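You operate a simulated robot arm through the tools that you are given. There is no shell and no other tool.

You are at the controls of a simulated two-armed robot. One attempt, no reset.

JOB
Shut the cover and drive screws one to four in number order, to the torque on its label.
Fine: each washer ends green, each click at the label's figure on the control box's display; driver back in its stand; the earth plug stays in. Set down upright: torque driver.

It is judged by the outcome, as a careful person would: the job done as asked, and still so three seconds after it is handed in. It fails if anything else is knocked over, pushed out of place, dropped, spilled or broken. Lids that push on must go on centred and level and be pressed home; caps that screw on are set level and turned clockwise until they are tight.

ROBOT AND FRAMES
Two 6-joint arms with fingered hands on one trunk that stands fixed in place. Base frame: the origin is at the foot of the trunk, x ahead of it, y to its left, z up; the work surface is at about z = 0.822. Readings come in m, degrees, newtons and seconds.
The left shoulder is at [0.05, 0.17, 1.071], the right one opposite. With the tool pointing down near the work surface each hand reaches from about 0.5 to 0.78 m from the base axis, measured 20 degrees to its own side. Payload 3.5 kg a hand.
The TCP of each hand is the grasp point between the finger pads, 0.026 m short of the fingertips. In the tool frame z runs along the fingers and y along their closing line. The gripper opens to 0.132 m; its body begins 0.073 m behind the TCP. The gripper is a hand of 3 fingers: y runs from the thumb to the fingers, the wrist lies at [0, 0, -0.234] in the tool frame, and closing takes about 1.5 s.
Orientation is that of the tool frame in the base frame, as [roll, pitch, yaw] about the fixed x, y, z axes, in that order (R = Rz(yaw) Ry(pitch) Rx(roll)). With the fingers straight down and closing along the base's y, the tool's x points along the base's -x, its y along +y and its z along -z.

CONTROLS
- The arms move only by the tool drive_tool. It takes "left_plan", "right_plan" or both (then of equal length, played together; a hand with none holds still); each is a list of rows, each a list of 3 entries, a list of its own where there are three numbers: the turn, a rotation vector about the base's x, y, z in degrees, then the shift along the base's x, y, z in m, then the opening, from 0 (shut) to 1 (fully open). In form: [[[rx, ry, rz], [tx, ty, tz], fingers], ...]. A call has 1 to 20 rows; each row is the pose to reach, as a shift and turn from the pose commanded when the call began. Rows are played at 5 a second. More than 0.05 m and 8.6 degrees between two rows, or a gripper value outside its range, and nothing of the call is played. A pose out of reach is approached as far as the arm can. The call stops where the force on the tool passes 40 N (or 10 N more than at its start, if that is more) or the arm is blocked; 0.2 s more then pass. Each finger travels about 0.153 m/s and halts on what it meets, pressing with about 33 N; the grip force reading is that of the motor and also rises with nothing between the fingers. The clock runs only during rows and for 0.2 s after the last one: add rows that repeat a pose to give the fingers time. It gives the time, the measured TCP pose, the force on the tool (base axes), the opening and the grip force at its end, in the units of the frame above (readings bear some noise), with the torque about the TCP (base axes, N m) and any sound that the robot's microphone picked up, and new pictures: "views" is both (left out), scene, wrist or none (wrist: the cameras of the hands that moved).
- Cameras (640 x 400 px; columns grow to the right, rows downward): "scene" is now at [0.0285, -0.0501, 1.6723]; the picture's right is [-0.59, -0.80, 0.00], its down [-0.53, 0.40, -0.75] and it looks along [0.60, -0.44, -0.66] (base axes); focal length 338 px, centre (320, 200). "left" rides on the left gripper at [-0.062, 0.003, -0.092] in its tool frame; the picture's right is [-0.05, -1.00, 0.00], its down [0.83, -0.04, -0.56] and it looks along [0.55, -0.03, 0.83] (tool axes); focal length 230 px, centre (320, 200). "right" rides on the right gripper at [0.062, 0.003, -0.092] in its tool frame; the picture's right is [-0.05, 1.00, 0.00], its down [-0.83, -0.04, -0.56] and it looks along [-0.55, -0.03, 0.83] (tool axes); focal length 230 px, centre (320, 200). There is no depth. A picture from a camera that has moved, and an enlarged one, comes with that camera's place and axes in the base frame and with its lens.
- move_column(by): slides the trunk up (or, below 0, down) by that many m; the arms and the scene camera ride with it, the base frame stays. It gives what a move gives, with no picture.
- grasp_type(shape, hand): the hand has 3 fingers and takes this shape, open, in about a second: jaw (thumb against the fingers, like two jaws); tri (thumb and two fingers); tip (a fingertip pinch); poke (one finger out to press); point (the index stretched); flat (the hand flat); cup (the hand cupped); fist (a fist). The gripper value then closes the fingers along that shape, each until it touches; the sizes above hold for jaw. It gives what a move gives, with no picture.
- head_to(pan, tilt): turns the head with the scene camera to pan (to the left, within 86 degrees either way) and tilt (down, from -29 to 69), counted from straight ahead of the robot. It gives what a move gives, and a new picture of the scene camera.
- zoom(camera, box): a new picture of the part [left, top, right, bottom] of that camera's present view, enlarged. No time passes.
- close_job(): hands the job in; it is judged then, once.

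Places have to be worked out from the pictures, the camera data and where the tool is seen. Open the grippers and draw the arms clear of the work before you hand the job in, unless the task says otherwise.

The tools are called after ">>>" by a JSON object that holds its "op" and its "data". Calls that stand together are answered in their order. drive_tool: Moves the arms, as the interface text tells. Its arguments: {"type":"object","properties":{"left_plan":{"type":"array"},"right_plan":{"type":"array"},"views":{"type":"string","enum":["both","scene","wrist","none"]}},"required":[]} The other tools are called the same way: move_column (by) moves the trunk up or down; grasp_type (shape, hand) gives the hand a shape; head_to (pan, tilt) turns the head that bears the scene camera; zoom (camera, box) takes an enlarged picture of a part of a camera's view; close_job () hands the job in.

At the start:

```text
t: 0.0
left_eef_pos: [0.5785, -0.069, 1.212]
left_ee_rot: [-179.9, 0.0, 180.0]
left_ft_force: [-0.1, -0.1, -0.5]
left_torque: [-0.02, 0.03, 0.03]
left_width: 0.1318
left_finger_force: 0.1
left_shape: jaw
right_eef_pos: [0.4432, -0.5016, 1.2095]
right_ee_rot: [-179.9, 0.1, 180.0]
right_ft_force: [-0.8, 0.4, -0.5]
right_torque: [0.0, 0.03, -0.02]
right_width: 0.1322
right_finger_force: 0.0
right_shape: jaw
trunk travel left (down, up): [-0.687, 0.023]
head pan, tilt (commanded): [-36.5, 41.7]
```

scene: 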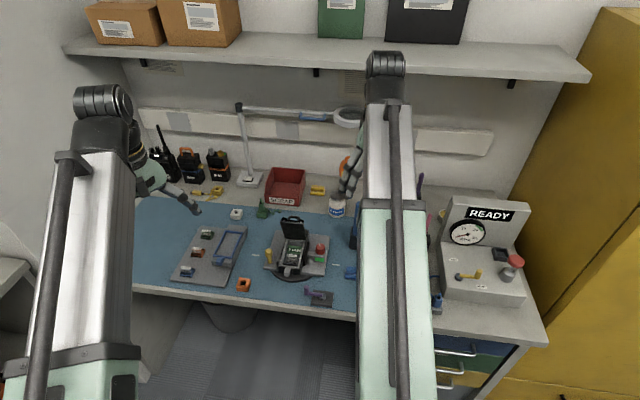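
right: 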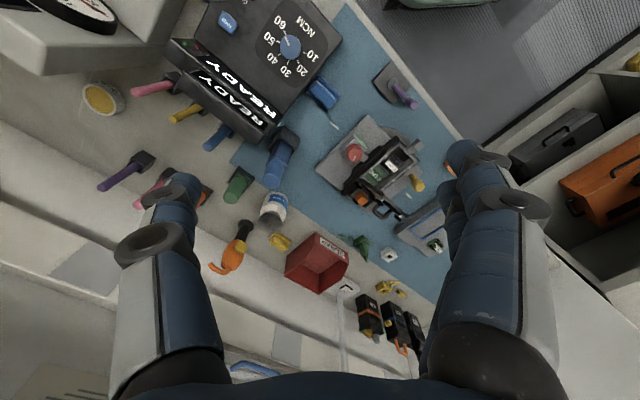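
left: 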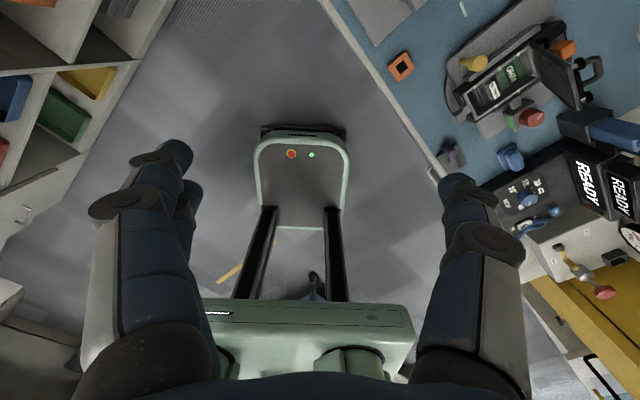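

I start by inspecting the scene: the housing with an open cover sits mid-bench, a control box with a dial and READY display is to its right. I zoom in to read labels before moving.

>>> {"op": "zoom", "data": {"camera": "scene", "box": [240, 190, 360, 310]}}

>>> {"op": "zoom", "data": {"camera": "right", "box": [300, 50, 480, 230]}}

>>> {"op": "zoom", "data": {"camera": "right", "box": [80, 0, 360, 220]}}

>>> {"op": "zoom", "data": {"camera": "left", "box": [430, 10, 640, 240]}}

```text
3.33 times, centred on (300, 250) of scene
camera zoom: at [0.0285, -0.0501, 1.6723], right [-0.59, -0.8, 0.0], down [-0.53, 0.4, -0.75], along [0.6, -0.44, -0.66], focal length 1127 px, centre (387, 33)
```

zoom: 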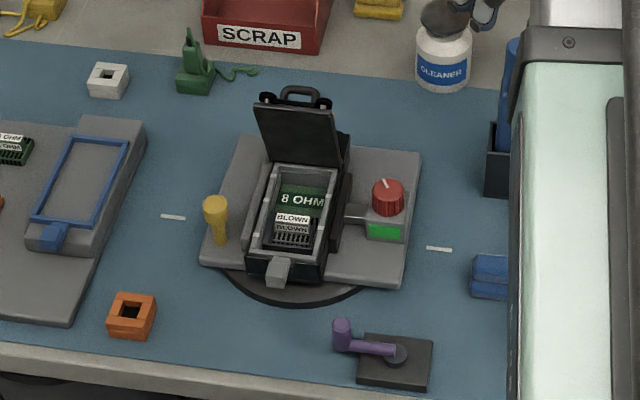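

```text
2.22 times, centred on (390, 140) of right
camera zoom: at [0.3824, -0.498, 1.3012], right [0.05, 1.0, 0.0], down [0.83, -0.04, 0.56], along [0.56, -0.03, -0.83], focal length 511 px, centre (164, 333)
```

zoom: 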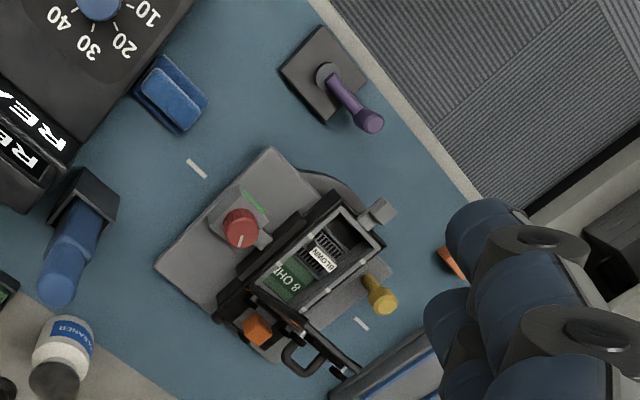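

```text
1.82 times, centred on (220, 110) of right
camera zoom: at [0.3824, -0.498, 1.3012], right [0.05, 1.0, 0.0], down [0.83, -0.04, 0.56], along [0.56, -0.03, -0.83], focal length 418 px, centre (502, 364)
```

zoom: 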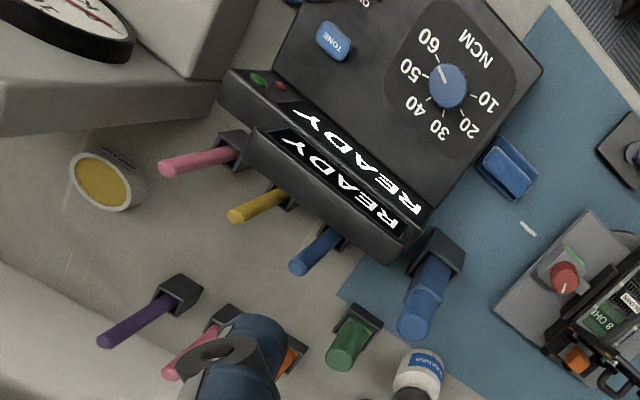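

```text
1.74 times, centred on (535, 125) of left
camera zoom: at [0.6404, -0.0658, 1.3031], right [0.05, -1.0, 0.0], down [-0.83, -0.04, 0.56], along [-0.55, -0.03, -0.83], focal length 400 px, centre (-54, 330)
```

zoom: 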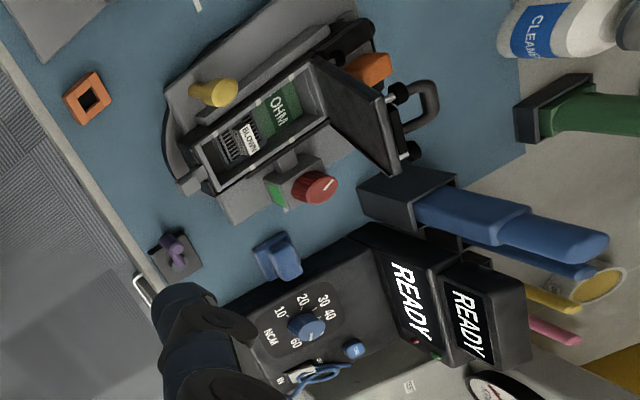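

The label with the torque is probably on the cover's outer face, which I can't see yet. I look around with the head to the right side first.

>>> {"op": "head_to", "data": {"pan": -55, "tilt": 40}}

>>> {"op": "head_to", "data": {"pan": -20, "tilt": 45}}

```text
t: 0.8
left_eef_pos: [0.5784, -0.0691, 1.2117]
left_ee_rot: [-180.0, 0.0, -179.9]
left_ft_force: [0.1, -0.5, 0.4]
left_torque: [0.01, 0.05, -0.04]
left_width: 0.132
left_finger_force: 0.1
left_shape: jaw
right_eef_pos: [0.4444, -0.5012, 1.2116]
right_ee_rot: [-180.0, 0.2, -180.0]
right_ft_force: [0.4, -0.4, -0.6]
right_torque: [0.0, -0.01, -0.01]
right_width: 0.1317
right_finger_force: 0.1
right_shape: jaw
trunk travel left (down, up): [-0.687, 0.023]
head pan, tilt (commanded): [-55.0, 40.0]
camera scene: at [0.0099, -0.0699, 1.6748], right [-0.82, -0.57, 0.0], down [-0.37, 0.53, -0.77], along [0.44, -0.63, -0.64], focal length 338 px, centre (320, 200)
```

scene: 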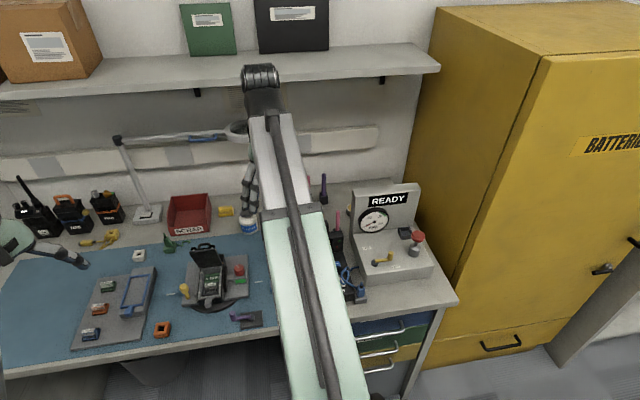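

```text
t: 1.8
left_eef_pos: [0.5784, -0.0689, 1.2114]
left_ee_rot: [179.9, 0.0, 180.0]
left_ft_force: [0.1, 0.0, -0.8]
left_torque: [0.02, 0.02, -0.01]
left_width: 0.1318
left_finger_force: 0.1
left_shape: jaw
right_eef_pos: [0.4436, -0.5007, 1.2109]
right_ee_rot: [-179.9, 0.1, 180.0]
right_ft_force: [-0.9, 0.5, -0.2]
right_torque: [0.02, -0.01, 0.01]
right_width: 0.1315
right_finger_force: 0.1
right_shape: jaw
trunk travel left (down, up): [-0.687, 0.023]
head pan, tilt (commanded): [-20.0, 45.0]
camera scene: at [0.0375, -0.0282, 1.6675], right [-0.34, -0.94, 0.0], down [-0.66, 0.24, -0.71], along [0.66, -0.24, -0.71], focal length 338 px, centre (320, 200)
```

scene: 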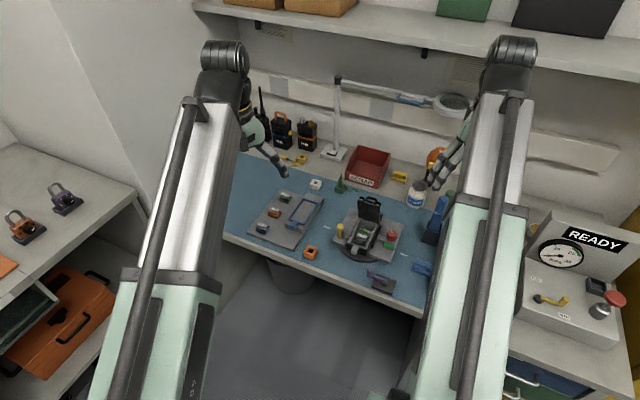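

The work is the housing with its open lid at about (0.585, -0.36); another test box with a gauge is far right. I bring the right hand to a viewing pose over the near side of the housing, well above everything.

>>> {"op": "drive_tool", "data": {"right_plan": [[[0, 0, 0], [-0.004, 0.035, -0.025], 1], [[0, 0, 0], [-0.008, 0.07, -0.05], 1], [[0, 0, 0], [-0.012, 0.11, -0.075], 1], [[0, 0, 0], [-0.016, 0.15, -0.1], 1], [[0, 0, 0], [-0.016, 0.15, -0.1], 1]], "views": "both"}}

```text
t: 3.0
left_eef_pos: [0.5799, -0.0693, 1.2108]
left_ee_rot: [179.9, -0.1, -180.0]
left_ft_force: [1.1, 0.0, 0.6]
left_torque: [-0.03, 0.02, 0.02]
left_width: 0.1319
left_finger_force: 0.0
left_shape: jaw
right_eef_pos: [0.4281, -0.3526, 1.1118]
right_ee_rot: [-180.0, 0.1, 180.0]
right_ft_force: [-0.2, -0.7, -0.5]
right_torque: [0.0, -0.03, 0.02]
right_width: 0.1321
right_finger_force: 0.1
right_shape: jaw
trunk travel left (down, up): [-0.687, 0.023]
head pan, tilt (commanded): [-20.0, 45.0]
camera scene: at [0.0375, -0.0283, 1.6675], right [-0.34, -0.94, 0.0], down [-0.66, 0.24, -0.71], along [0.66, -0.24, -0.71], focal length 338 px, centre (320, 200)
camera right: at [0.3667, -0.3489, 1.2013], right [0.05, 1.0, 0.0], down [0.83, -0.04, 0.56], along [0.56, -0.03, -0.83], focal length 230 px, centre (320, 200)
```

scene: 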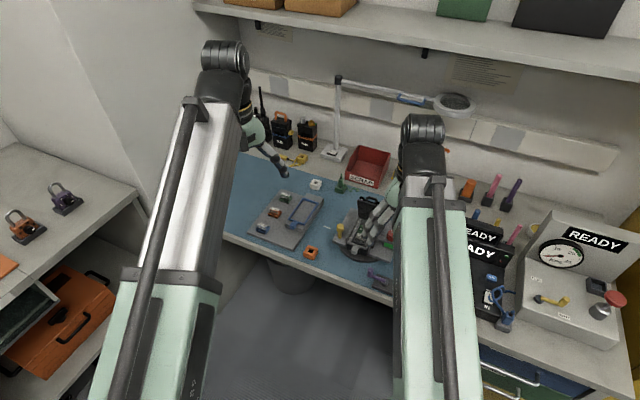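
right: 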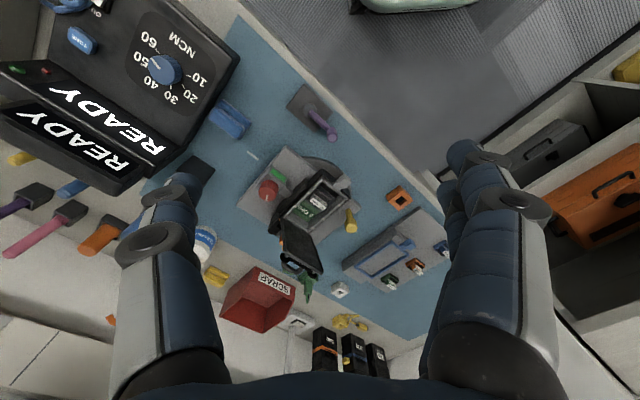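

The view is centred on the housing, confirming its place. I zoom in on details.

>>> {"op": "zoom", "data": {"camera": "right", "box": [220, 70, 440, 300]}}

>>> {"op": "zoom", "data": {"camera": "right", "box": [0, 0, 250, 200]}}

>>> {"op": "zoom", "data": {"camera": "scene", "box": [430, 160, 640, 360]}}

```text
1.74 times, centred on (330, 185) of right
camera zoom: at [0.3667, -0.3489, 1.2013], right [0.05, 1.0, 0.0], down [0.83, -0.04, 0.56], along [0.56, -0.03, -0.83], focal length 400 px, centre (303, 226)
```

zoom: 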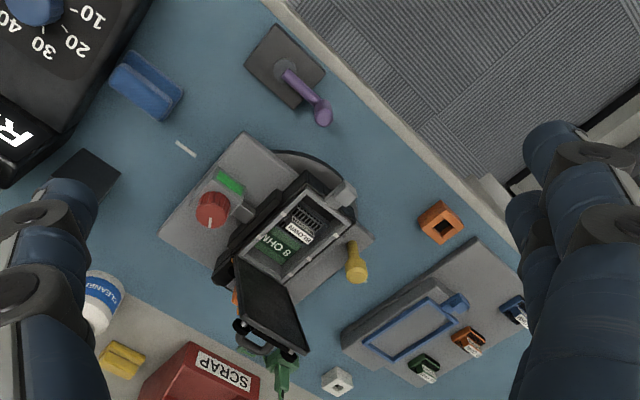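

```text
2.00 times, centred on (125, 100) of right
camera zoom: at [0.3667, -0.3489, 1.2013], right [0.05, 1.0, 0.0], down [0.83, -0.04, 0.56], along [0.56, -0.03, -0.83], focal length 460 px, centre (710, 400)
```

zoom: 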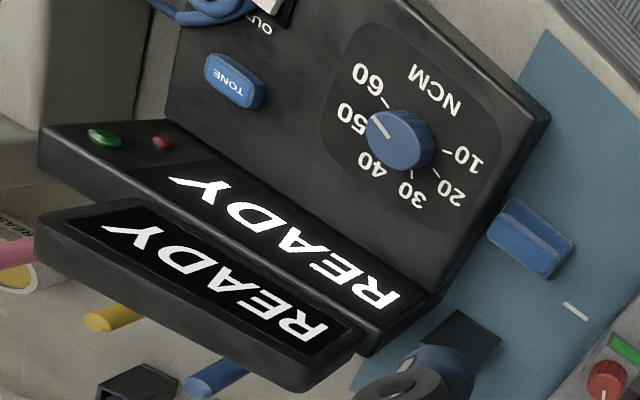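

```text
2.00 times, centred on (535, 260) of scene
camera zoom: at [0.0375, -0.0283, 1.6675], right [-0.34, -0.94, 0.0], down [-0.66, 0.24, -0.71], along [0.66, -0.24, -0.71], focal length 676 px, centre (-110, 80)
```

zoom: 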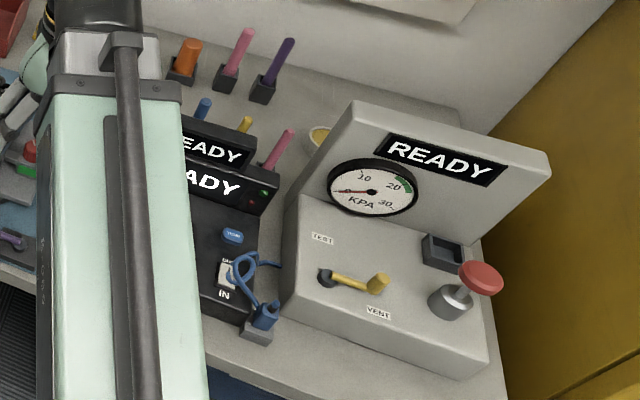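

The control box carries an NCM dial now set between 50 and 60, and several stands with handles stand behind it. I turn the right hand square to the bench (about -40° yaw) and look over the box and stands.

>>> {"op": "drive_tool", "data": {"right_plan": [[[0, 0, -8], [-0.016, -0.033, 0], 1], [[0, 0, -16], [-0.032, -0.066, 0], 1], [[0, 0, -24], [-0.048, -0.1, 0], 1], [[0, 0, -32], [-0.064, -0.133, 0], 1], [[0, 0, -40], [-0.08, -0.166, 0], 1], [[0, 0, -40], [-0.08, -0.166, 0], 1]], "views": "both"}}

```text
t: 4.4
left_eef_pos: [0.579, -0.0693, 1.2118]
left_ee_rot: [180.0, 0.1, -179.9]
left_ft_force: [0.1, 0.2, -0.2]
left_torque: [-0.02, -0.01, -0.02]
left_width: 0.1321
left_finger_force: 0.1
left_shape: jaw
right_eef_pos: [0.3508, -0.5176, 1.1103]
right_ee_rot: [-180.0, 0.0, 139.9]
right_ft_force: [0.8, 0.2, 0.6]
right_torque: [-0.01, -0.03, -0.01]
right_width: 0.132
right_finger_force: 0.1
right_shape: jaw
trunk travel left (down, up): [-0.687, 0.023]
head pan, tilt (commanded): [-20.0, 45.0]
camera scene: at [0.0376, -0.0277, 1.6675], right [-0.34, -0.94, 0.0], down [-0.66, 0.24, -0.71], along [0.66, -0.24, -0.71], focal length 338 px, centre (320, 200)
camera right: at [0.3051, -0.475, 1.2007], right [0.68, 0.73, 0.0], down [0.61, -0.57, 0.56], along [0.41, -0.38, -0.83], focal length 230 px, centre (320, 200)
```

scene: 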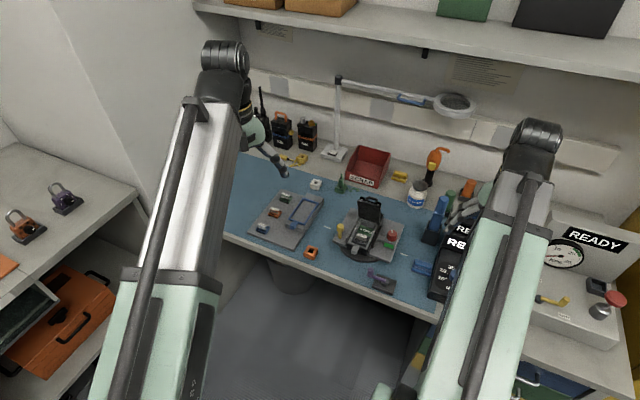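
right: 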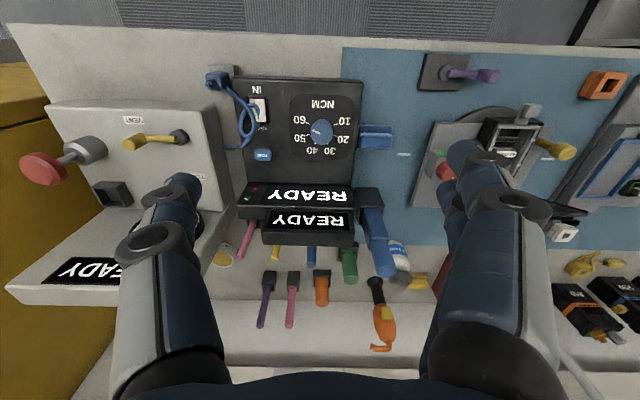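

The view is aligned to the bench now (upside down). I zoom in on the control box, the stands behind it and the driver stand.

>>> {"op": "zoom", "data": {"camera": "right", "box": [190, 50, 400, 190]}}

>>> {"op": "zoom", "data": {"camera": "right", "box": [220, 170, 440, 350]}}

>>> {"op": "zoom", "data": {"camera": "scene", "box": [310, 150, 490, 310]}}

>>> {"op": "zoom", "data": {"camera": "right", "box": [390, 50, 610, 220]}}

```text
2.86 times, centred on (295, 120) of right
camera zoom: at [0.3051, -0.475, 1.2007], right [0.68, 0.73, 0.0], down [0.61, -0.57, 0.56], along [0.41, -0.38, -0.83], focal length 657 px, centre (391, 429)
```

zoom: 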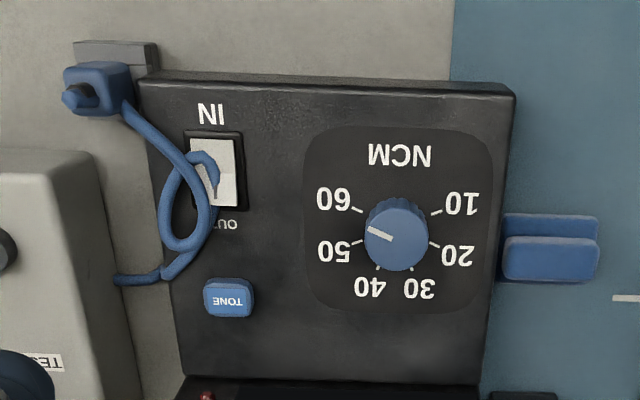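

```text
2.22 times, centred on (330, 260) of right
camera zoom: at [0.3051, -0.475, 1.2007], right [0.68, 0.73, 0.0], down [0.61, -0.57, 0.56], along [0.41, -0.38, -0.83], focal length 511 px, centre (298, 67)
```

zoom: 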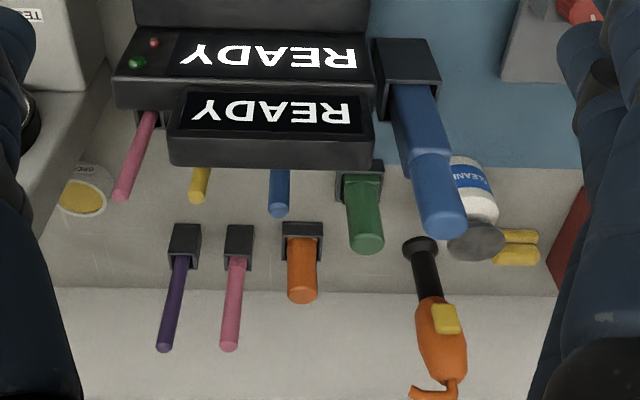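

```text
2.50 times, centred on (400, 230) of scene
camera zoom: at [0.0376, -0.0277, 1.6675], right [-0.34, -0.94, 0.0], down [-0.66, 0.24, -0.71], along [0.66, -0.24, -0.71], focal length 845 px, centre (120, 125)
```

zoom: 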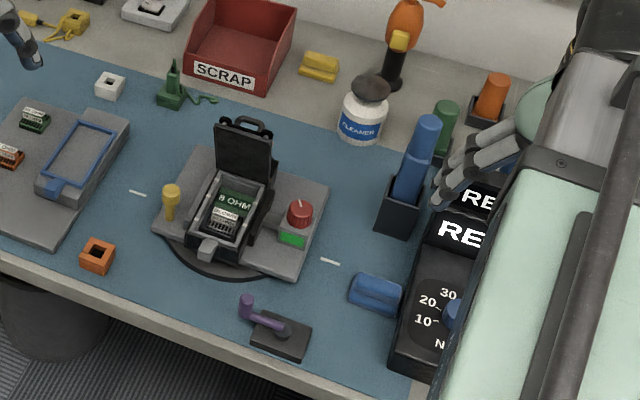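

```text
2.35 times, centred on (500, 135) of right
camera zoom: at [0.3051, -0.475, 1.2007], right [0.68, 0.73, 0.0], down [0.61, -0.57, 0.56], along [0.41, -0.38, -0.83], focal length 541 px, centre (-104, 353)
```

zoom: 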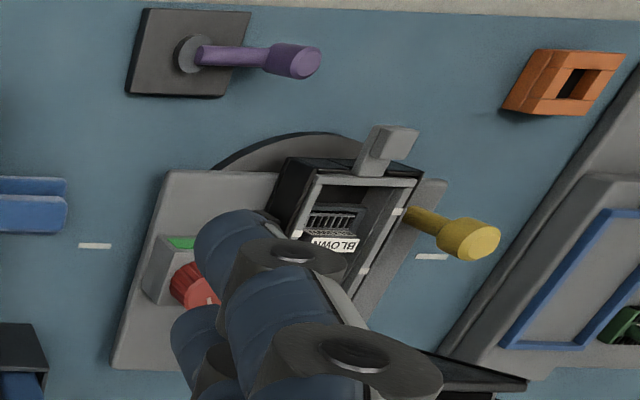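

The lid top works out at about (0.618, -0.394, 0.99), so the housing is small. I go for a nearer look at the housing from the bench front, staying at z≈1.10.

>>> {"op": "drive_tool", "data": {"right_plan": [[[0, 0, 0], [0.02, 0.04, 0], 1], [[0, 0, 0], [0.043, 0.08, 0], 1], [[0, 0, 0], [0.066, 0.12, 0], 1], [[0, 0, 0], [0.09, 0.16, 0], 1], [[0, 0, 0], [0.11, 0.2, 0], 1], [[0, 0, 0], [0.13, 0.235, -0.005], 1], [[0, 0, 0], [0.13, 0.235, -0.005], 1]], "views": "wrist"}}

>>> {"op": "zoom", "data": {"camera": "right", "box": [200, 80, 440, 320]}}

```text
t: 6.0
left_eef_pos: [0.5785, -0.0697, 1.2112]
left_ee_rot: [180.0, 0.1, -179.9]
left_ft_force: [0.7, 0.2, 0.5]
left_torque: [-0.02, -0.01, -0.02]
left_width: 0.1319
left_finger_force: 0.1
left_shape: jaw
right_eef_pos: [0.4785, -0.281, 1.1033]
right_ee_rot: [-179.9, 0.1, 140.0]
right_ft_force: [-0.7, -0.1, 0.2]
right_torque: [0.03, -0.02, -0.02]
right_width: 0.1317
right_finger_force: 0.0
right_shape: jaw
trunk travel left (down, up): [-0.687, 0.023]
head pan, tilt (commanded): [-20.0, 45.0]
camera right: at [0.4343, -0.2381, 1.1924], right [0.68, 0.73, 0.0], down [0.61, -0.57, 0.56], along [0.41, -0.38, -0.83], focal length 230 px, centre (320, 200)
```

right: 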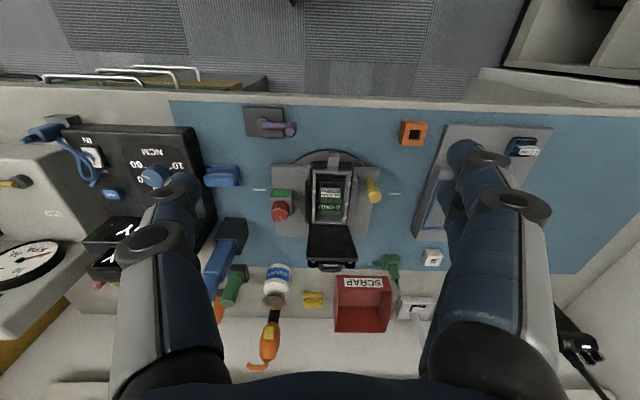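

```text
1.67 times, centred on (320, 200) of right
camera zoom: at [0.4343, -0.2381, 1.1924], right [0.68, 0.73, 0.0], down [0.61, -0.57, 0.56], along [0.41, -0.38, -0.83], focal length 384 px, centre (320, 200)
```

zoom: 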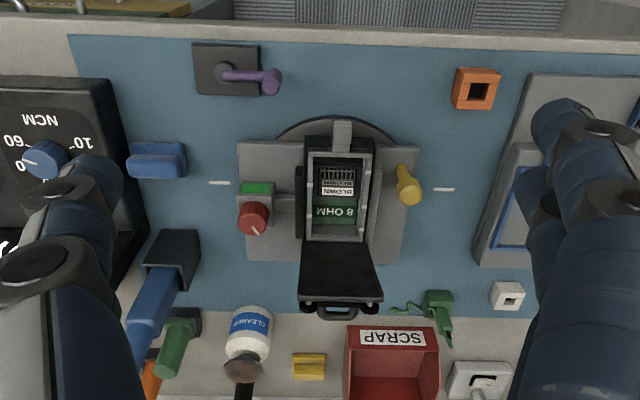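

The housing is nearly square to the bench in this view. I zoom harder on it.

>>> {"op": "zoom", "data": {"camera": "right", "box": [255, 135, 405, 285]}}

>>> {"op": "zoom", "data": {"camera": "right", "box": [190, 160, 310, 340]}}

```text
2.67 times, centred on (330, 210) of right
camera zoom: at [0.4343, -0.2381, 1.1924], right [0.68, 0.73, 0.0], down [0.61, -0.57, 0.56], along [0.41, -0.38, -0.83], focal length 614 px, centre (293, 173)
```

zoom: 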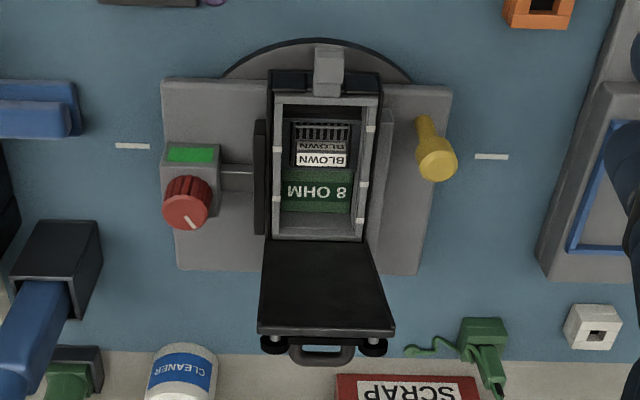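

```text
2.22 times, centred on (250, 250) of right
camera zoom: at [0.4343, -0.2381, 1.1924], right [0.68, 0.73, 0.0], down [0.61, -0.57, 0.56], along [0.41, -0.38, -0.83], focal length 511 px, centre (476, 89)
```

zoom: 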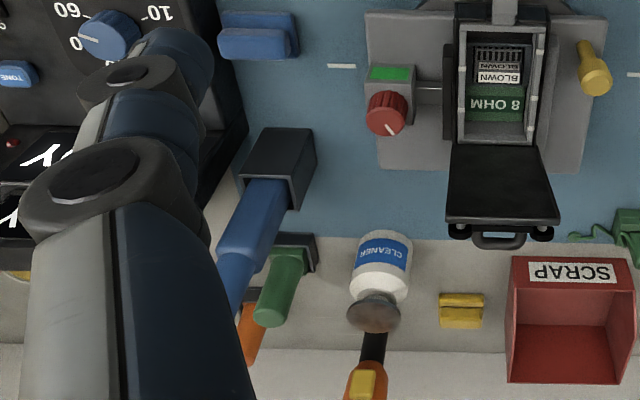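

The lid stands about vertical, hinged at the wall side; I'll push it over from behind with one finger. I set the right hand to the poke shape and look at where its finger is.

>>> {"op": "grasp_type", "data": {"hand": "right", "shape": "poke"}}

>>> {"op": "zoom", "data": {"camera": "right", "box": [0, 0, 640, 400]}}

>>> {"op": "head_to", "data": {"pan": -36, "tilt": 45}}

>>> {"op": "zoom", "data": {"camera": "scene", "box": [220, 100, 420, 300]}}

```text
t: 6.9
left_eef_pos: [0.579, -0.0693, 1.2118]
left_ee_rot: [179.9, -0.1, -179.9]
left_ft_force: [0.6, 0.3, 0.6]
left_torque: [0.0, 0.0, -0.01]
left_width: 0.1319
left_finger_force: 0.0
left_shape: jaw
right_eef_pos: [0.4795, -0.2814, 1.1022]
right_ee_rot: [-179.9, 0.0, 140.0]
right_ft_force: [0.1, 0.3, 0.9]
right_torque: [-0.02, -0.01, 0.02]
right_width: 0.0001
right_finger_force: 0.0
right_shape: poke
trunk travel left (down, up): [-0.687, 0.023]
head pan, tilt (commanded): [-20.0, 45.0]
```

```text
1.00 times, centred on (320, 200) of right (not enlarged: the box is as wide or as high as the picture)
camera zoom: at [0.4343, -0.2383, 1.1925], right [0.68, 0.73, 0.0], down [0.61, -0.57, 0.56], along [0.41, -0.38, -0.83], focal length 230 px, centre (320, 200)
```

zoom: 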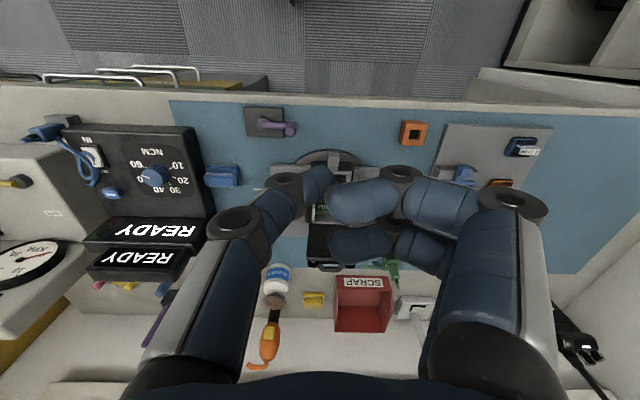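

```text
t: 7.7
left_eef_pos: [0.5789, -0.0696, 1.2107]
left_ee_rot: [-180.0, 0.1, 179.9]
left_ft_force: [-0.7, 0.8, -0.8]
left_torque: [0.0, -0.01, 0.01]
left_width: 0.1319
left_finger_force: 0.0
left_shape: jaw
right_eef_pos: [0.4792, -0.2801, 1.1032]
right_ee_rot: [-180.0, 0.1, 140.1]
right_ft_force: [0.1, -0.4, 0.1]
right_torque: [0.02, -0.01, -0.01]
right_width: 0.0
right_finger_force: 0.0
right_shape: poke
trunk travel left (down, up): [-0.687, 0.023]
head pan, tilt (commanded): [-36.0, 45.0]
camera scene: at [0.0269, -0.048, 1.6675], right [-0.59, -0.81, 0.0], down [-0.57, 0.42, -0.71], along [0.57, -0.42, -0.71], focal length 338 px, centre (320, 200)
```

scene: 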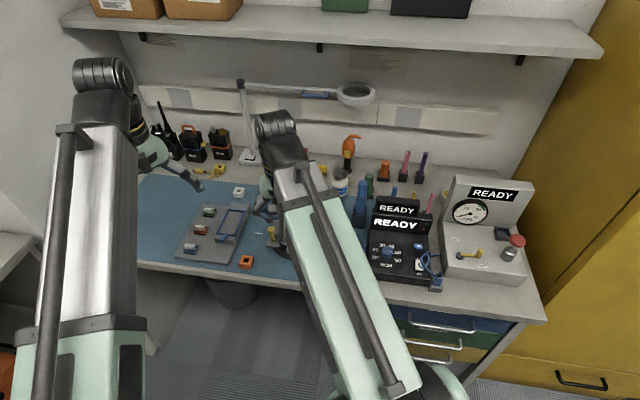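

```text
2.00 times, centred on (320, 200) of scene
camera zoom: at [0.0269, -0.048, 1.6675], right [-0.59, -0.81, 0.0], down [-0.57, 0.42, -0.71], along [0.57, -0.42, -0.71], focal length 676 px, centre (320, 200)
```

zoom: 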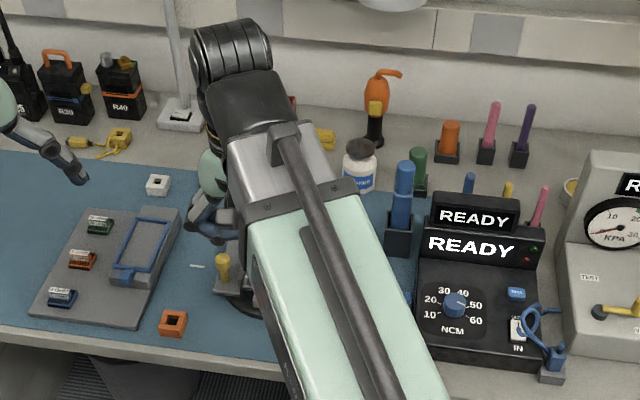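

The lid leans about 15° forward of vertical with its top edge near (0.6215, -0.392, 0.98) and hinge near (0.646, -0.412, 0.87). I'll straddle it with open jaws turned to close along the bench depth and pull it over; first I restore the jaw shape, then turn the hand -90° high up while moving the left arm aside.

>>> {"op": "grasp_type", "data": {"hand": "right", "shape": "jaw"}}

>>> {"op": "drive_tool", "data": {"right_plan": [[[0, 0, -8], [0, 0, 0], 1], [[0, 0, -16], [0, 0, 0], 1], [[0, 0, -24], [0, 0, 0], 1], [[0, 0, -32], [0, 0, 0], 1], [[0, 0, -40], [0, 0, 0], 1], [[0, 0, -48], [0, 0, 0], 1], [[0, 0, -56], [0, 0, 0], 1], [[0, 0, -64], [0, 0, 0], 1], [[0, 0, -72], [0, 0, 0], 1], [[0, 0, -80], [0, 0, 0], 1], [[0, 0, -88], [0, 0, 0], 1], [[0, 0, -94], [0, 0, 0], 1], [[0, 0, -94], [0, 0, 0], 1]], "left_plan": [[[0, 0, 0], [-0.01, 0.02, 0], 1], [[0, 0, 0], [-0.02, 0.04, 0], 1], [[0, 0, 0], [-0.03, 0.06, 0], 1], [[0, 0, 0], [-0.04, 0.08, 0], 1], [[0, 0, 0], [-0.05, 0.1, 0], 1], [[0, 0, 0], [-0.06, 0.12, 0], 1], [[0, 0, 0], [-0.07, 0.14, 0], 1], [[0, 0, 0], [-0.08, 0.16, 0], 1], [[0, 0, 0], [-0.08, 0.18, 0], 1], [[0, 0, 0], [-0.08, 0.2, 0], 1], [[0, 0, 0], [-0.08, 0.2, 0], 1], [[0, 0, 0], [-0.08, 0.2, 0], 1], [[0, 0, 0], [-0.08, 0.2, 0], 1]], "views": "both"}}

```text
t: 8.6
left_eef_pos: [0.5773, -0.0691, 1.2116]
left_ee_rot: [179.9, 0.0, -180.0]
left_ft_force: [-0.2, -0.1, -0.1]
left_torque: [0.02, 0.0, 0.03]
left_width: 0.1317
left_finger_force: 0.0
left_shape: jaw
right_eef_pos: [0.4788, -0.2814, 1.1009]
right_ee_rot: [-179.9, 0.2, 140.0]
right_ft_force: [0.4, -0.4, 0.6]
right_torque: [0.02, -0.01, -0.02]
right_width: 0.132
right_finger_force: 0.0
right_shape: jaw
trunk travel left (down, up): [-0.687, 0.023]
head pan, tilt (commanded): [-36.0, 45.0]
```

```text
t: 11.4
left_eef_pos: [0.5118, 0.1294, 1.1882]
left_ee_rot: [-180.0, 0.6, 180.0]
left_ft_force: [0.1, 0.1, 0.1]
left_torque: [-0.01, 0.04, 0.0]
left_width: 0.1317
left_finger_force: 0.1
left_shape: jaw
left hand out of reach, approached as far as the arm can: row 5, 6, 7, 8, 9, 10, 11, 12, 13
right_eef_pos: [0.4767, -0.2825, 1.1059]
right_ee_rot: [-179.9, 0.0, 46.0]
right_ft_force: [-0.1, 0.9, -0.1]
right_torque: [0.0, 0.01, 0.01]
right_width: 0.1319
right_finger_force: 0.0
right_shape: jaw
trunk travel left (down, up): [-0.687, 0.023]
head pan, tilt (commanded): [-36.0, 45.0]
camera scene: at [0.0269, -0.0481, 1.6675], right [-0.59, -0.81, 0.0], down [-0.57, 0.42, -0.71], along [0.57, -0.42, -0.71], focal length 338 px, centre (320, 200)
camera right: at [0.5229, -0.2404, 1.196], right [0.68, -0.73, 0.0], down [-0.61, -0.57, 0.56], along [-0.41, -0.38, -0.83], focal length 230 px, centre (320, 200)
camera left: at [0.5719, 0.1331, 1.2813], right [0.05, -1.0, 0.0], down [-0.84, -0.04, 0.55], along [-0.55, -0.03, -0.84], focal length 230 px, centre (320, 200)
```

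scene: 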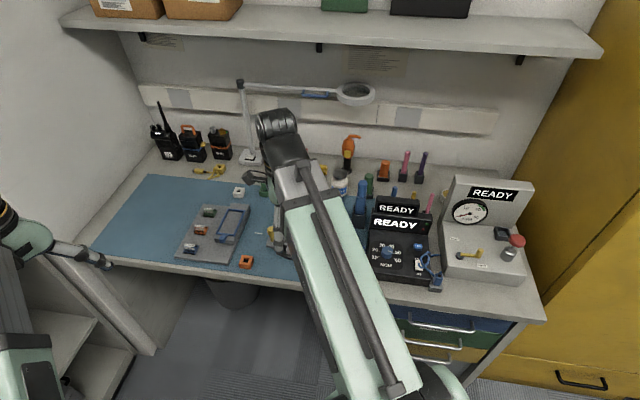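
right: 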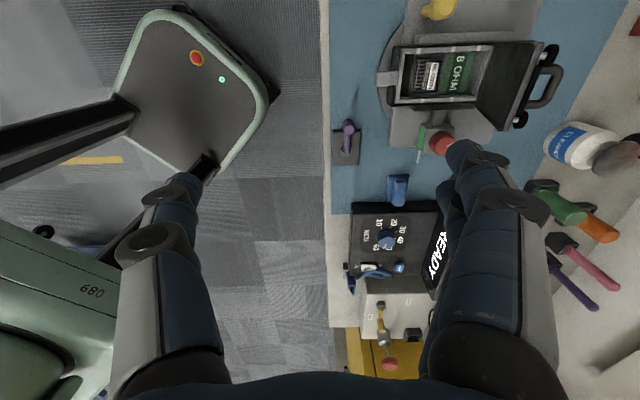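
left: 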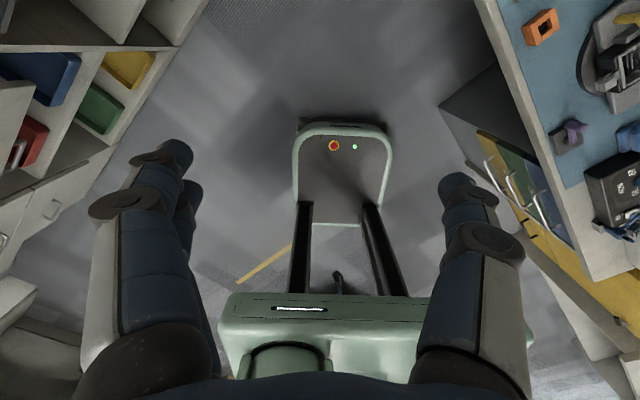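

The turn worked. This view is from the left side of the housing, useful for the lid's angle; I zoom in.

>>> {"op": "zoom", "data": {"camera": "right", "box": [360, 0, 600, 160]}}

```text
2.50 times, centred on (480, 80) of right
camera zoom: at [0.5229, -0.2404, 1.196], right [0.68, -0.73, 0.0], down [-0.61, -0.57, 0.56], along [-0.41, -0.38, -0.83], focal length 575 px, centre (-80, 500)
```

zoom: 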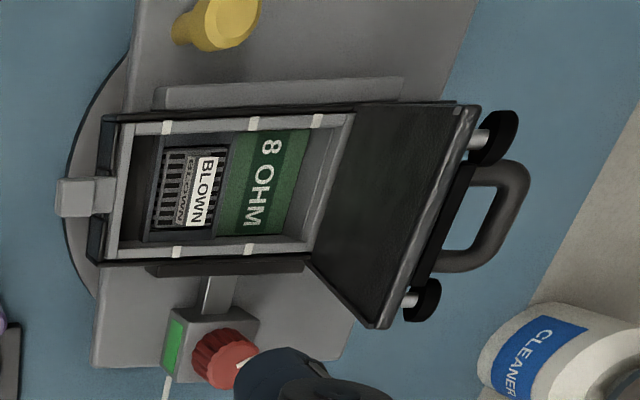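

The handle arch and two black-headed knobs are on the lid's outer face near its free edge; lid angle is about 72° open. I move the open jaws directly over the lid's top edge at z≈1.10 and check.

>>> {"op": "drive_tool", "data": {"right_plan": [[[0, 0, 0], [0.034, -0.025, 0], 1], [[0, 0, 0], [0.068, -0.05, 0], 1], [[0, 0, 0], [0.103, -0.076, 0], 1], [[0, 0, 0], [0.137, -0.1015, 0], 1], [[0, 0, 0], [0.137, -0.1015, 0], 1]], "views": "both"}}

>>> {"op": "zoom", "data": {"camera": "right", "box": [200, 80, 440, 260]}}

```text
t: 12.6
left_eef_pos: [0.5096, 0.1306, 1.1888]
left_ee_rot: [-180.0, 0.5, 179.9]
left_ft_force: [0.4, -0.5, 0.1]
left_torque: [-0.02, -0.01, 0.01]
left_width: 0.1318
left_finger_force: 0.0
left_shape: jaw
right_eef_pos: [0.6141, -0.3851, 1.1077]
right_ee_rot: [-179.9, 0.1, 46.0]
right_ft_force: [-0.3, 0.5, 0.2]
right_torque: [0.0, 0.01, 0.01]
right_width: 0.1321
right_finger_force: 0.1
right_shape: jaw
trunk travel left (down, up): [-0.687, 0.023]
head pan, tilt (commanded): [-36.0, 45.0]
camera scene: at [0.0266, -0.0478, 1.6675], right [-0.59, -0.81, 0.0], down [-0.57, 0.42, -0.71], along [0.57, -0.42, -0.71], focal length 338 px, centre (320, 200)
camera right: at [0.6593, -0.3427, 1.1977], right [0.68, -0.73, 0.0], down [-0.61, -0.57, 0.56], along [-0.41, -0.38, -0.83], focal length 230 px, centre (320, 200)
```

scene: 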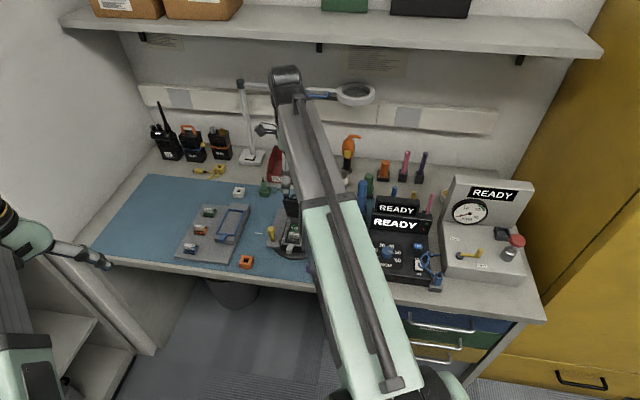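
right: 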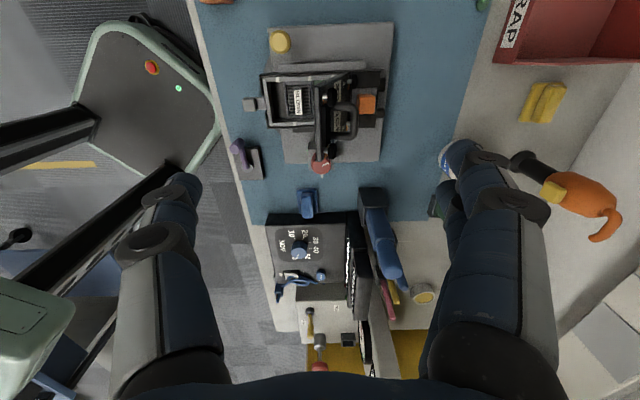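

```text
2.22 times, centred on (320, 170) of right
camera zoom: at [0.6593, -0.3427, 1.1977], right [0.68, -0.73, 0.0], down [-0.61, -0.57, 0.56], along [-0.41, -0.38, -0.83], focal length 511 px, centre (320, 267)
```

zoom: 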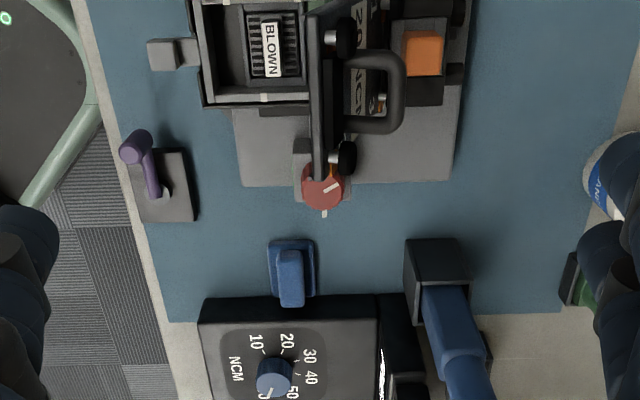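

From here part of the lid's outer face with a label is visible. I zoom in on it.

>>> {"op": "zoom", "data": {"camera": "right", "box": [255, 60, 395, 150]}}

```text
4.44 times, centred on (325, 105) of right
camera zoom: at [0.6593, -0.3427, 1.1977], right [0.68, -0.73, 0.0], down [-0.61, -0.57, 0.56], along [-0.41, -0.38, -0.83], focal length 1022 px, centre (298, 622)
```

zoom: 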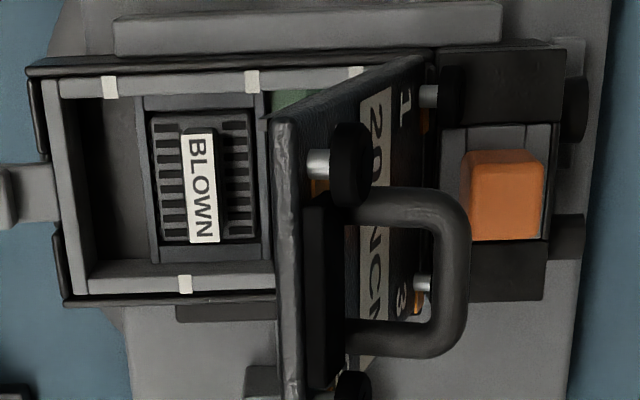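

The cover label reads "20 NCM" with screw numbers beside the black-headed screws (orange washers). The wall-side fingers clear the handle by about 3 cm, so I lower the open jaws straddling the lid.

>>> {"op": "drive_tool", "data": {"right_plan": [[[0, 0, 0], [0, 0, -0.035], 1], [[0, 0, 0], [0, 0, -0.07], 1], [[0, 0, 0], [0, 0, -0.1], 1], [[0, 0, 0], [0, 0, -0.124], 1], [[0, 0, 0], [0, 0, -0.124], 1]], "views": "both"}}

>>> {"op": "zoom", "data": {"camera": "right", "box": [160, 60, 480, 260]}}

```text
t: 13.8
left_eef_pos: [0.5102, 0.1295, 1.189]
left_ee_rot: [180.0, 0.4, 179.9]
left_ft_force: [0.0, -0.2, -0.4]
left_torque: [0.03, 0.0, 0.04]
left_width: 0.1319
left_finger_force: 0.1
left_shape: jaw
right_eef_pos: [0.6144, -0.3867, 0.9818]
right_ee_rot: [-180.0, 0.1, 46.0]
right_ft_force: [0.9, -0.3, -0.8]
right_torque: [0.01, 0.02, -0.01]
right_width: 0.1319
right_finger_force: 0.1
right_shape: jaw
trunk travel left (down, up): [-0.687, 0.023]
head pan, tilt (commanded): [-36.0, 45.0]
camera scene: at [0.0268, -0.048, 1.6675], right [-0.59, -0.81, 0.0], down [-0.57, 0.42, -0.71], along [0.57, -0.42, -0.71], focal length 338 px, centre (320, 200)
camera right: at [0.6594, -0.3439, 1.0724], right [0.68, -0.73, 0.0], down [-0.61, -0.57, 0.56], along [-0.41, -0.38, -0.83], focal length 230 px, centre (320, 200)
```

scene: 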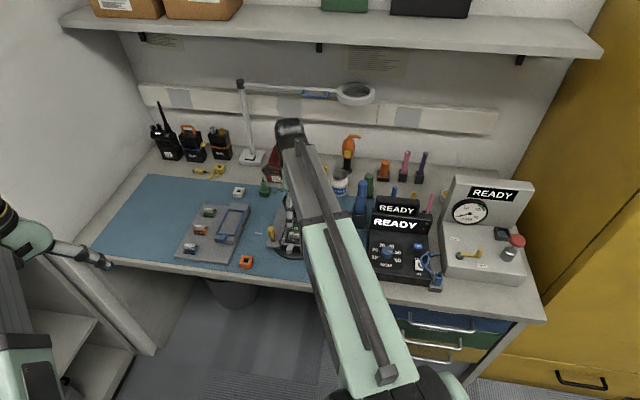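
right: 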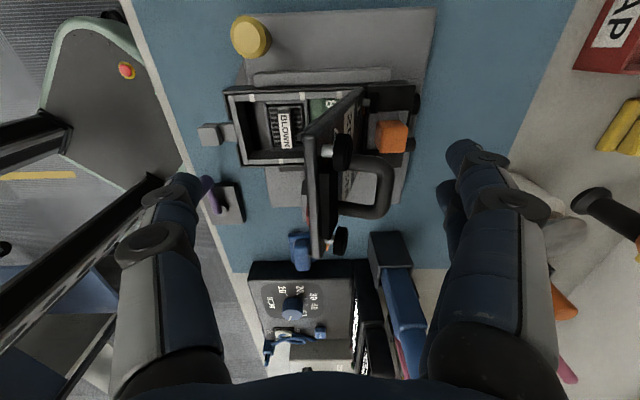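

```text
2.00 times, centred on (320, 160) of right
camera zoom: at [0.6594, -0.3439, 1.0724], right [0.68, -0.73, 0.0], down [-0.61, -0.57, 0.56], along [-0.41, -0.38, -0.83], focal length 460 px, centre (320, 280)
```

zoom: 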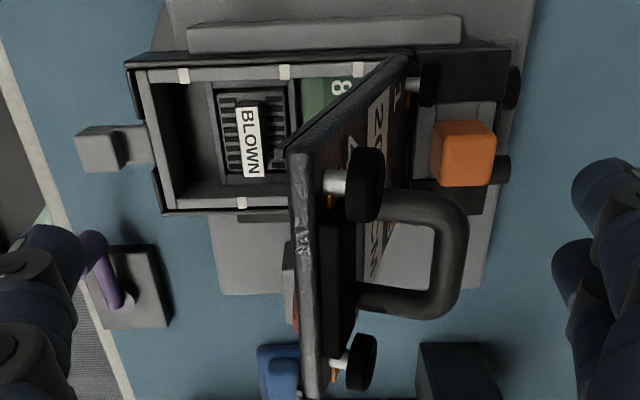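

The jaws straddle lid and handle with space on both sides. I pull toward the robot with the wall-side fingers to swing the lid over to about 45°.

>>> {"op": "drive_tool", "data": {"right_plan": [[[0, 0, 0], [-0.0142, 0.014, 0], 1], [[0, 0, 0], [-0.0249, 0.0245, 0], 1], [[0, 0, 0], [-0.0376, 0.0371, 0], 1], [[0, 0, 0], [-0.0469, 0.0462, -0.005], 1], [[0, 0, 0], [-0.0561, 0.0553, -0.011], 1]], "views": "both"}}

>>> {"op": "zoom", "data": {"camera": "right", "box": [160, 60, 480, 260]}}

```text
t: 15.0
left_eef_pos: [0.5116, 0.1314, 1.1891]
left_ee_rot: [-180.0, 0.5, -180.0]
left_ft_force: [-0.3, 0.2, -1.0]
left_torque: [-0.02, 0.0, -0.03]
left_width: 0.1321
left_finger_force: 0.1
left_shape: jaw
right_eef_pos: [0.5578, -0.3294, 0.9705]
right_ee_rot: [-179.9, 0.2, 46.0]
right_ft_force: [0.3, -0.1, 0.1]
right_torque: [0.0, -0.02, 0.03]
right_width: 0.1319
right_finger_force: 0.1
right_shape: jaw
trunk travel left (down, up): [-0.687, 0.023]
head pan, tilt (commanded): [-36.0, 45.0]
camera scene: at [0.0268, -0.0479, 1.6675], right [-0.59, -0.81, 0.0], down [-0.57, 0.42, -0.71], along [0.57, -0.42, -0.71], focal length 338 px, centre (320, 200)
camera right: at [0.603, -0.2861, 1.062], right [0.68, -0.73, 0.0], down [-0.61, -0.57, 0.56], along [-0.41, -0.38, -0.83], focal length 230 px, centre (320, 200)
```

scene: 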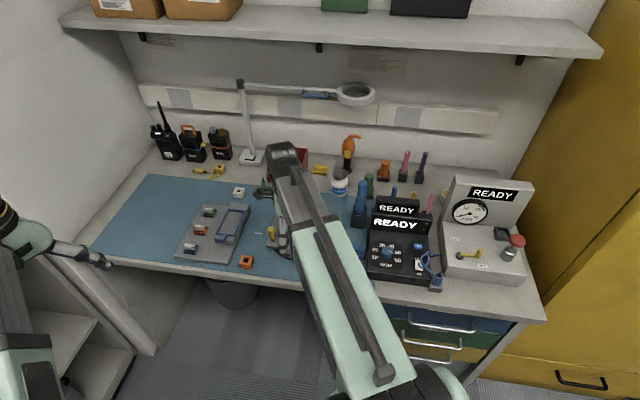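
right: 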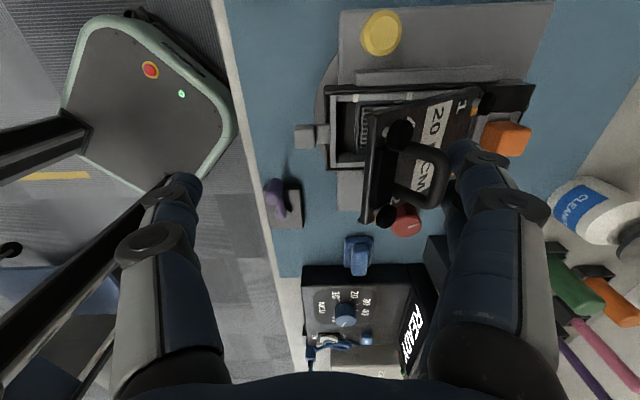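

```text
2.00 times, centred on (320, 160) of right
camera zoom: at [0.603, -0.2861, 1.062], right [0.68, -0.73, 0.0], down [-0.61, -0.57, 0.56], along [-0.41, -0.38, -0.83], focal length 460 px, centre (320, 280)
```

zoom: 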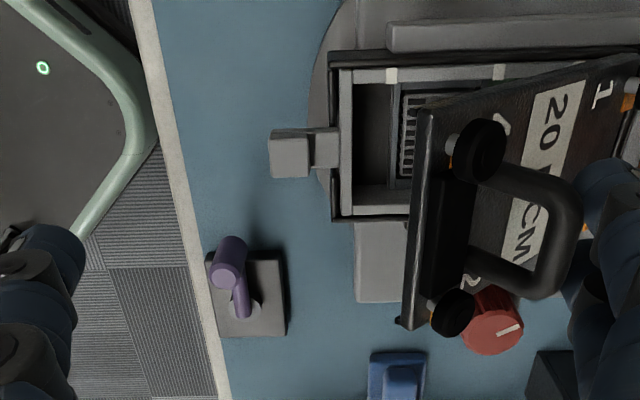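

The lid follows freely (no force) and the label clearly reads 20 NCM; 1 is back-left, 4 front-left. I carry on along the arc to nearly closed.

>>> {"op": "drive_tool", "data": {"right_plan": [[[0, 0, 0], [-0.0078, 0.0077, -0.007], 1], [[0, 0, 0], [-0.0156, 0.0154, -0.015], 1], [[0, 0, 0], [-0.0241, 0.0238, -0.027], 1], [[0, 0, 0], [-0.0305, 0.0301, -0.04], 1]], "views": "both"}}

>>> {"op": "zoom", "data": {"camera": "right", "box": [260, 60, 580, 260]}}

```text
t: 16.0
left_eef_pos: [0.5112, 0.1298, 1.1889]
left_ee_rot: [180.0, 0.5, 180.0]
left_ft_force: [0.6, -0.2, 0.1]
left_torque: [-0.02, 0.01, -0.01]
left_width: 0.132
left_finger_force: 0.1
left_shape: jaw
right_eef_pos: [0.5277, -0.2983, 0.9305]
right_ee_rot: [179.8, 0.1, 46.0]
right_ft_force: [1.8, -2.7, 5.5]
right_torque: [-0.3, -0.33, -0.02]
right_width: 0.1322
right_finger_force: 0.1
right_shape: jaw
trunk travel left (down, up): [-0.687, 0.023]
head pan, tilt (commanded): [-36.0, 45.0]
camera scene: at [0.0266, -0.0479, 1.6677], right [-0.59, -0.81, 0.0], down [-0.57, 0.42, -0.71], along [0.57, -0.42, -0.71], focal length 338 px, centre (320, 200)
camera right: at [0.5735, -0.2561, 1.0204], right [0.68, -0.73, 0.0], down [-0.61, -0.57, 0.56], along [-0.41, -0.38, -0.83], focal length 230 px, centre (320, 200)
```

scene: 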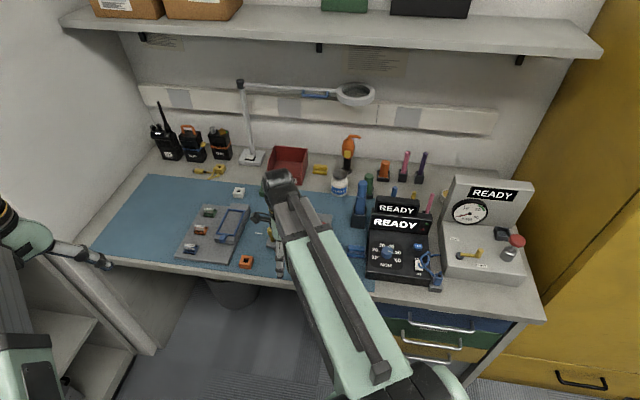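
right: 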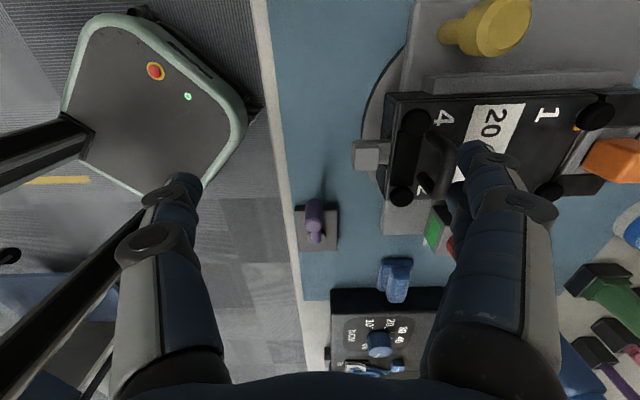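

```text
2.00 times, centred on (420, 160) of right
camera zoom: at [0.5735, -0.2561, 1.0204], right [0.68, -0.73, 0.0], down [-0.61, -0.57, 0.56], along [-0.41, -0.38, -0.83], focal length 460 px, centre (120, 280)
```

zoom: 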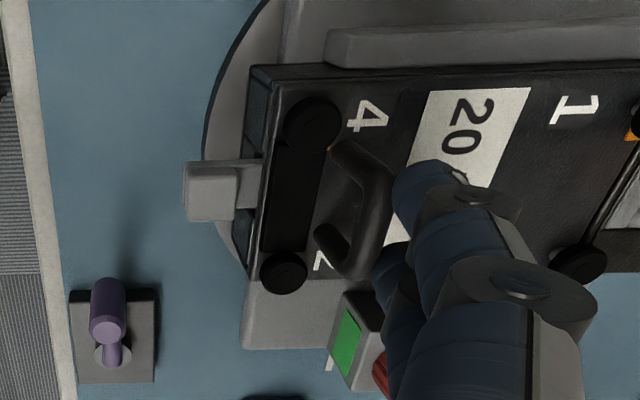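

The lid is down and the fingertips rest on it with 5 N. I press a few millimetres more to see whether it is home.

>>> {"op": "drive_tool", "data": {"right_plan": [[[0, 0, 0], [0, 0, -0.004], 1], [[0, 0, 0], [0, 0, -0.008], 1]], "views": "wrist"}}

```text
t: 16.6
left_eef_pos: [0.5111, 0.1288, 1.1892]
left_ee_rot: [180.0, 0.5, 180.0]
left_ft_force: [0.3, -0.1, -0.3]
left_torque: [0.01, -0.03, -0.01]
left_width: 0.1318
left_finger_force: 0.0
left_shape: jaw
right_eef_pos: [0.5279, -0.2981, 0.9229]
right_ee_rot: [-180.0, 0.0, 46.0]
right_ft_force: [2.9, -4.3, 5.5]
right_torque: [-0.33, -0.31, -0.02]
right_width: 0.1322
right_finger_force: 0.1
right_shape: jaw
trunk travel left (down, up): [-0.687, 0.023]
head pan, tilt (commanded): [-36.0, 45.0]
camera right: at [0.5736, -0.2562, 1.0129], right [0.68, -0.73, 0.0], down [-0.61, -0.57, 0.56], along [-0.41, -0.38, -0.83], focal length 230 px, centre (320, 200)
```

right: 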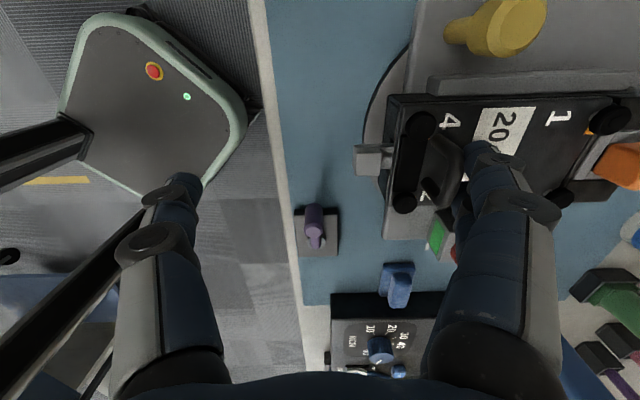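

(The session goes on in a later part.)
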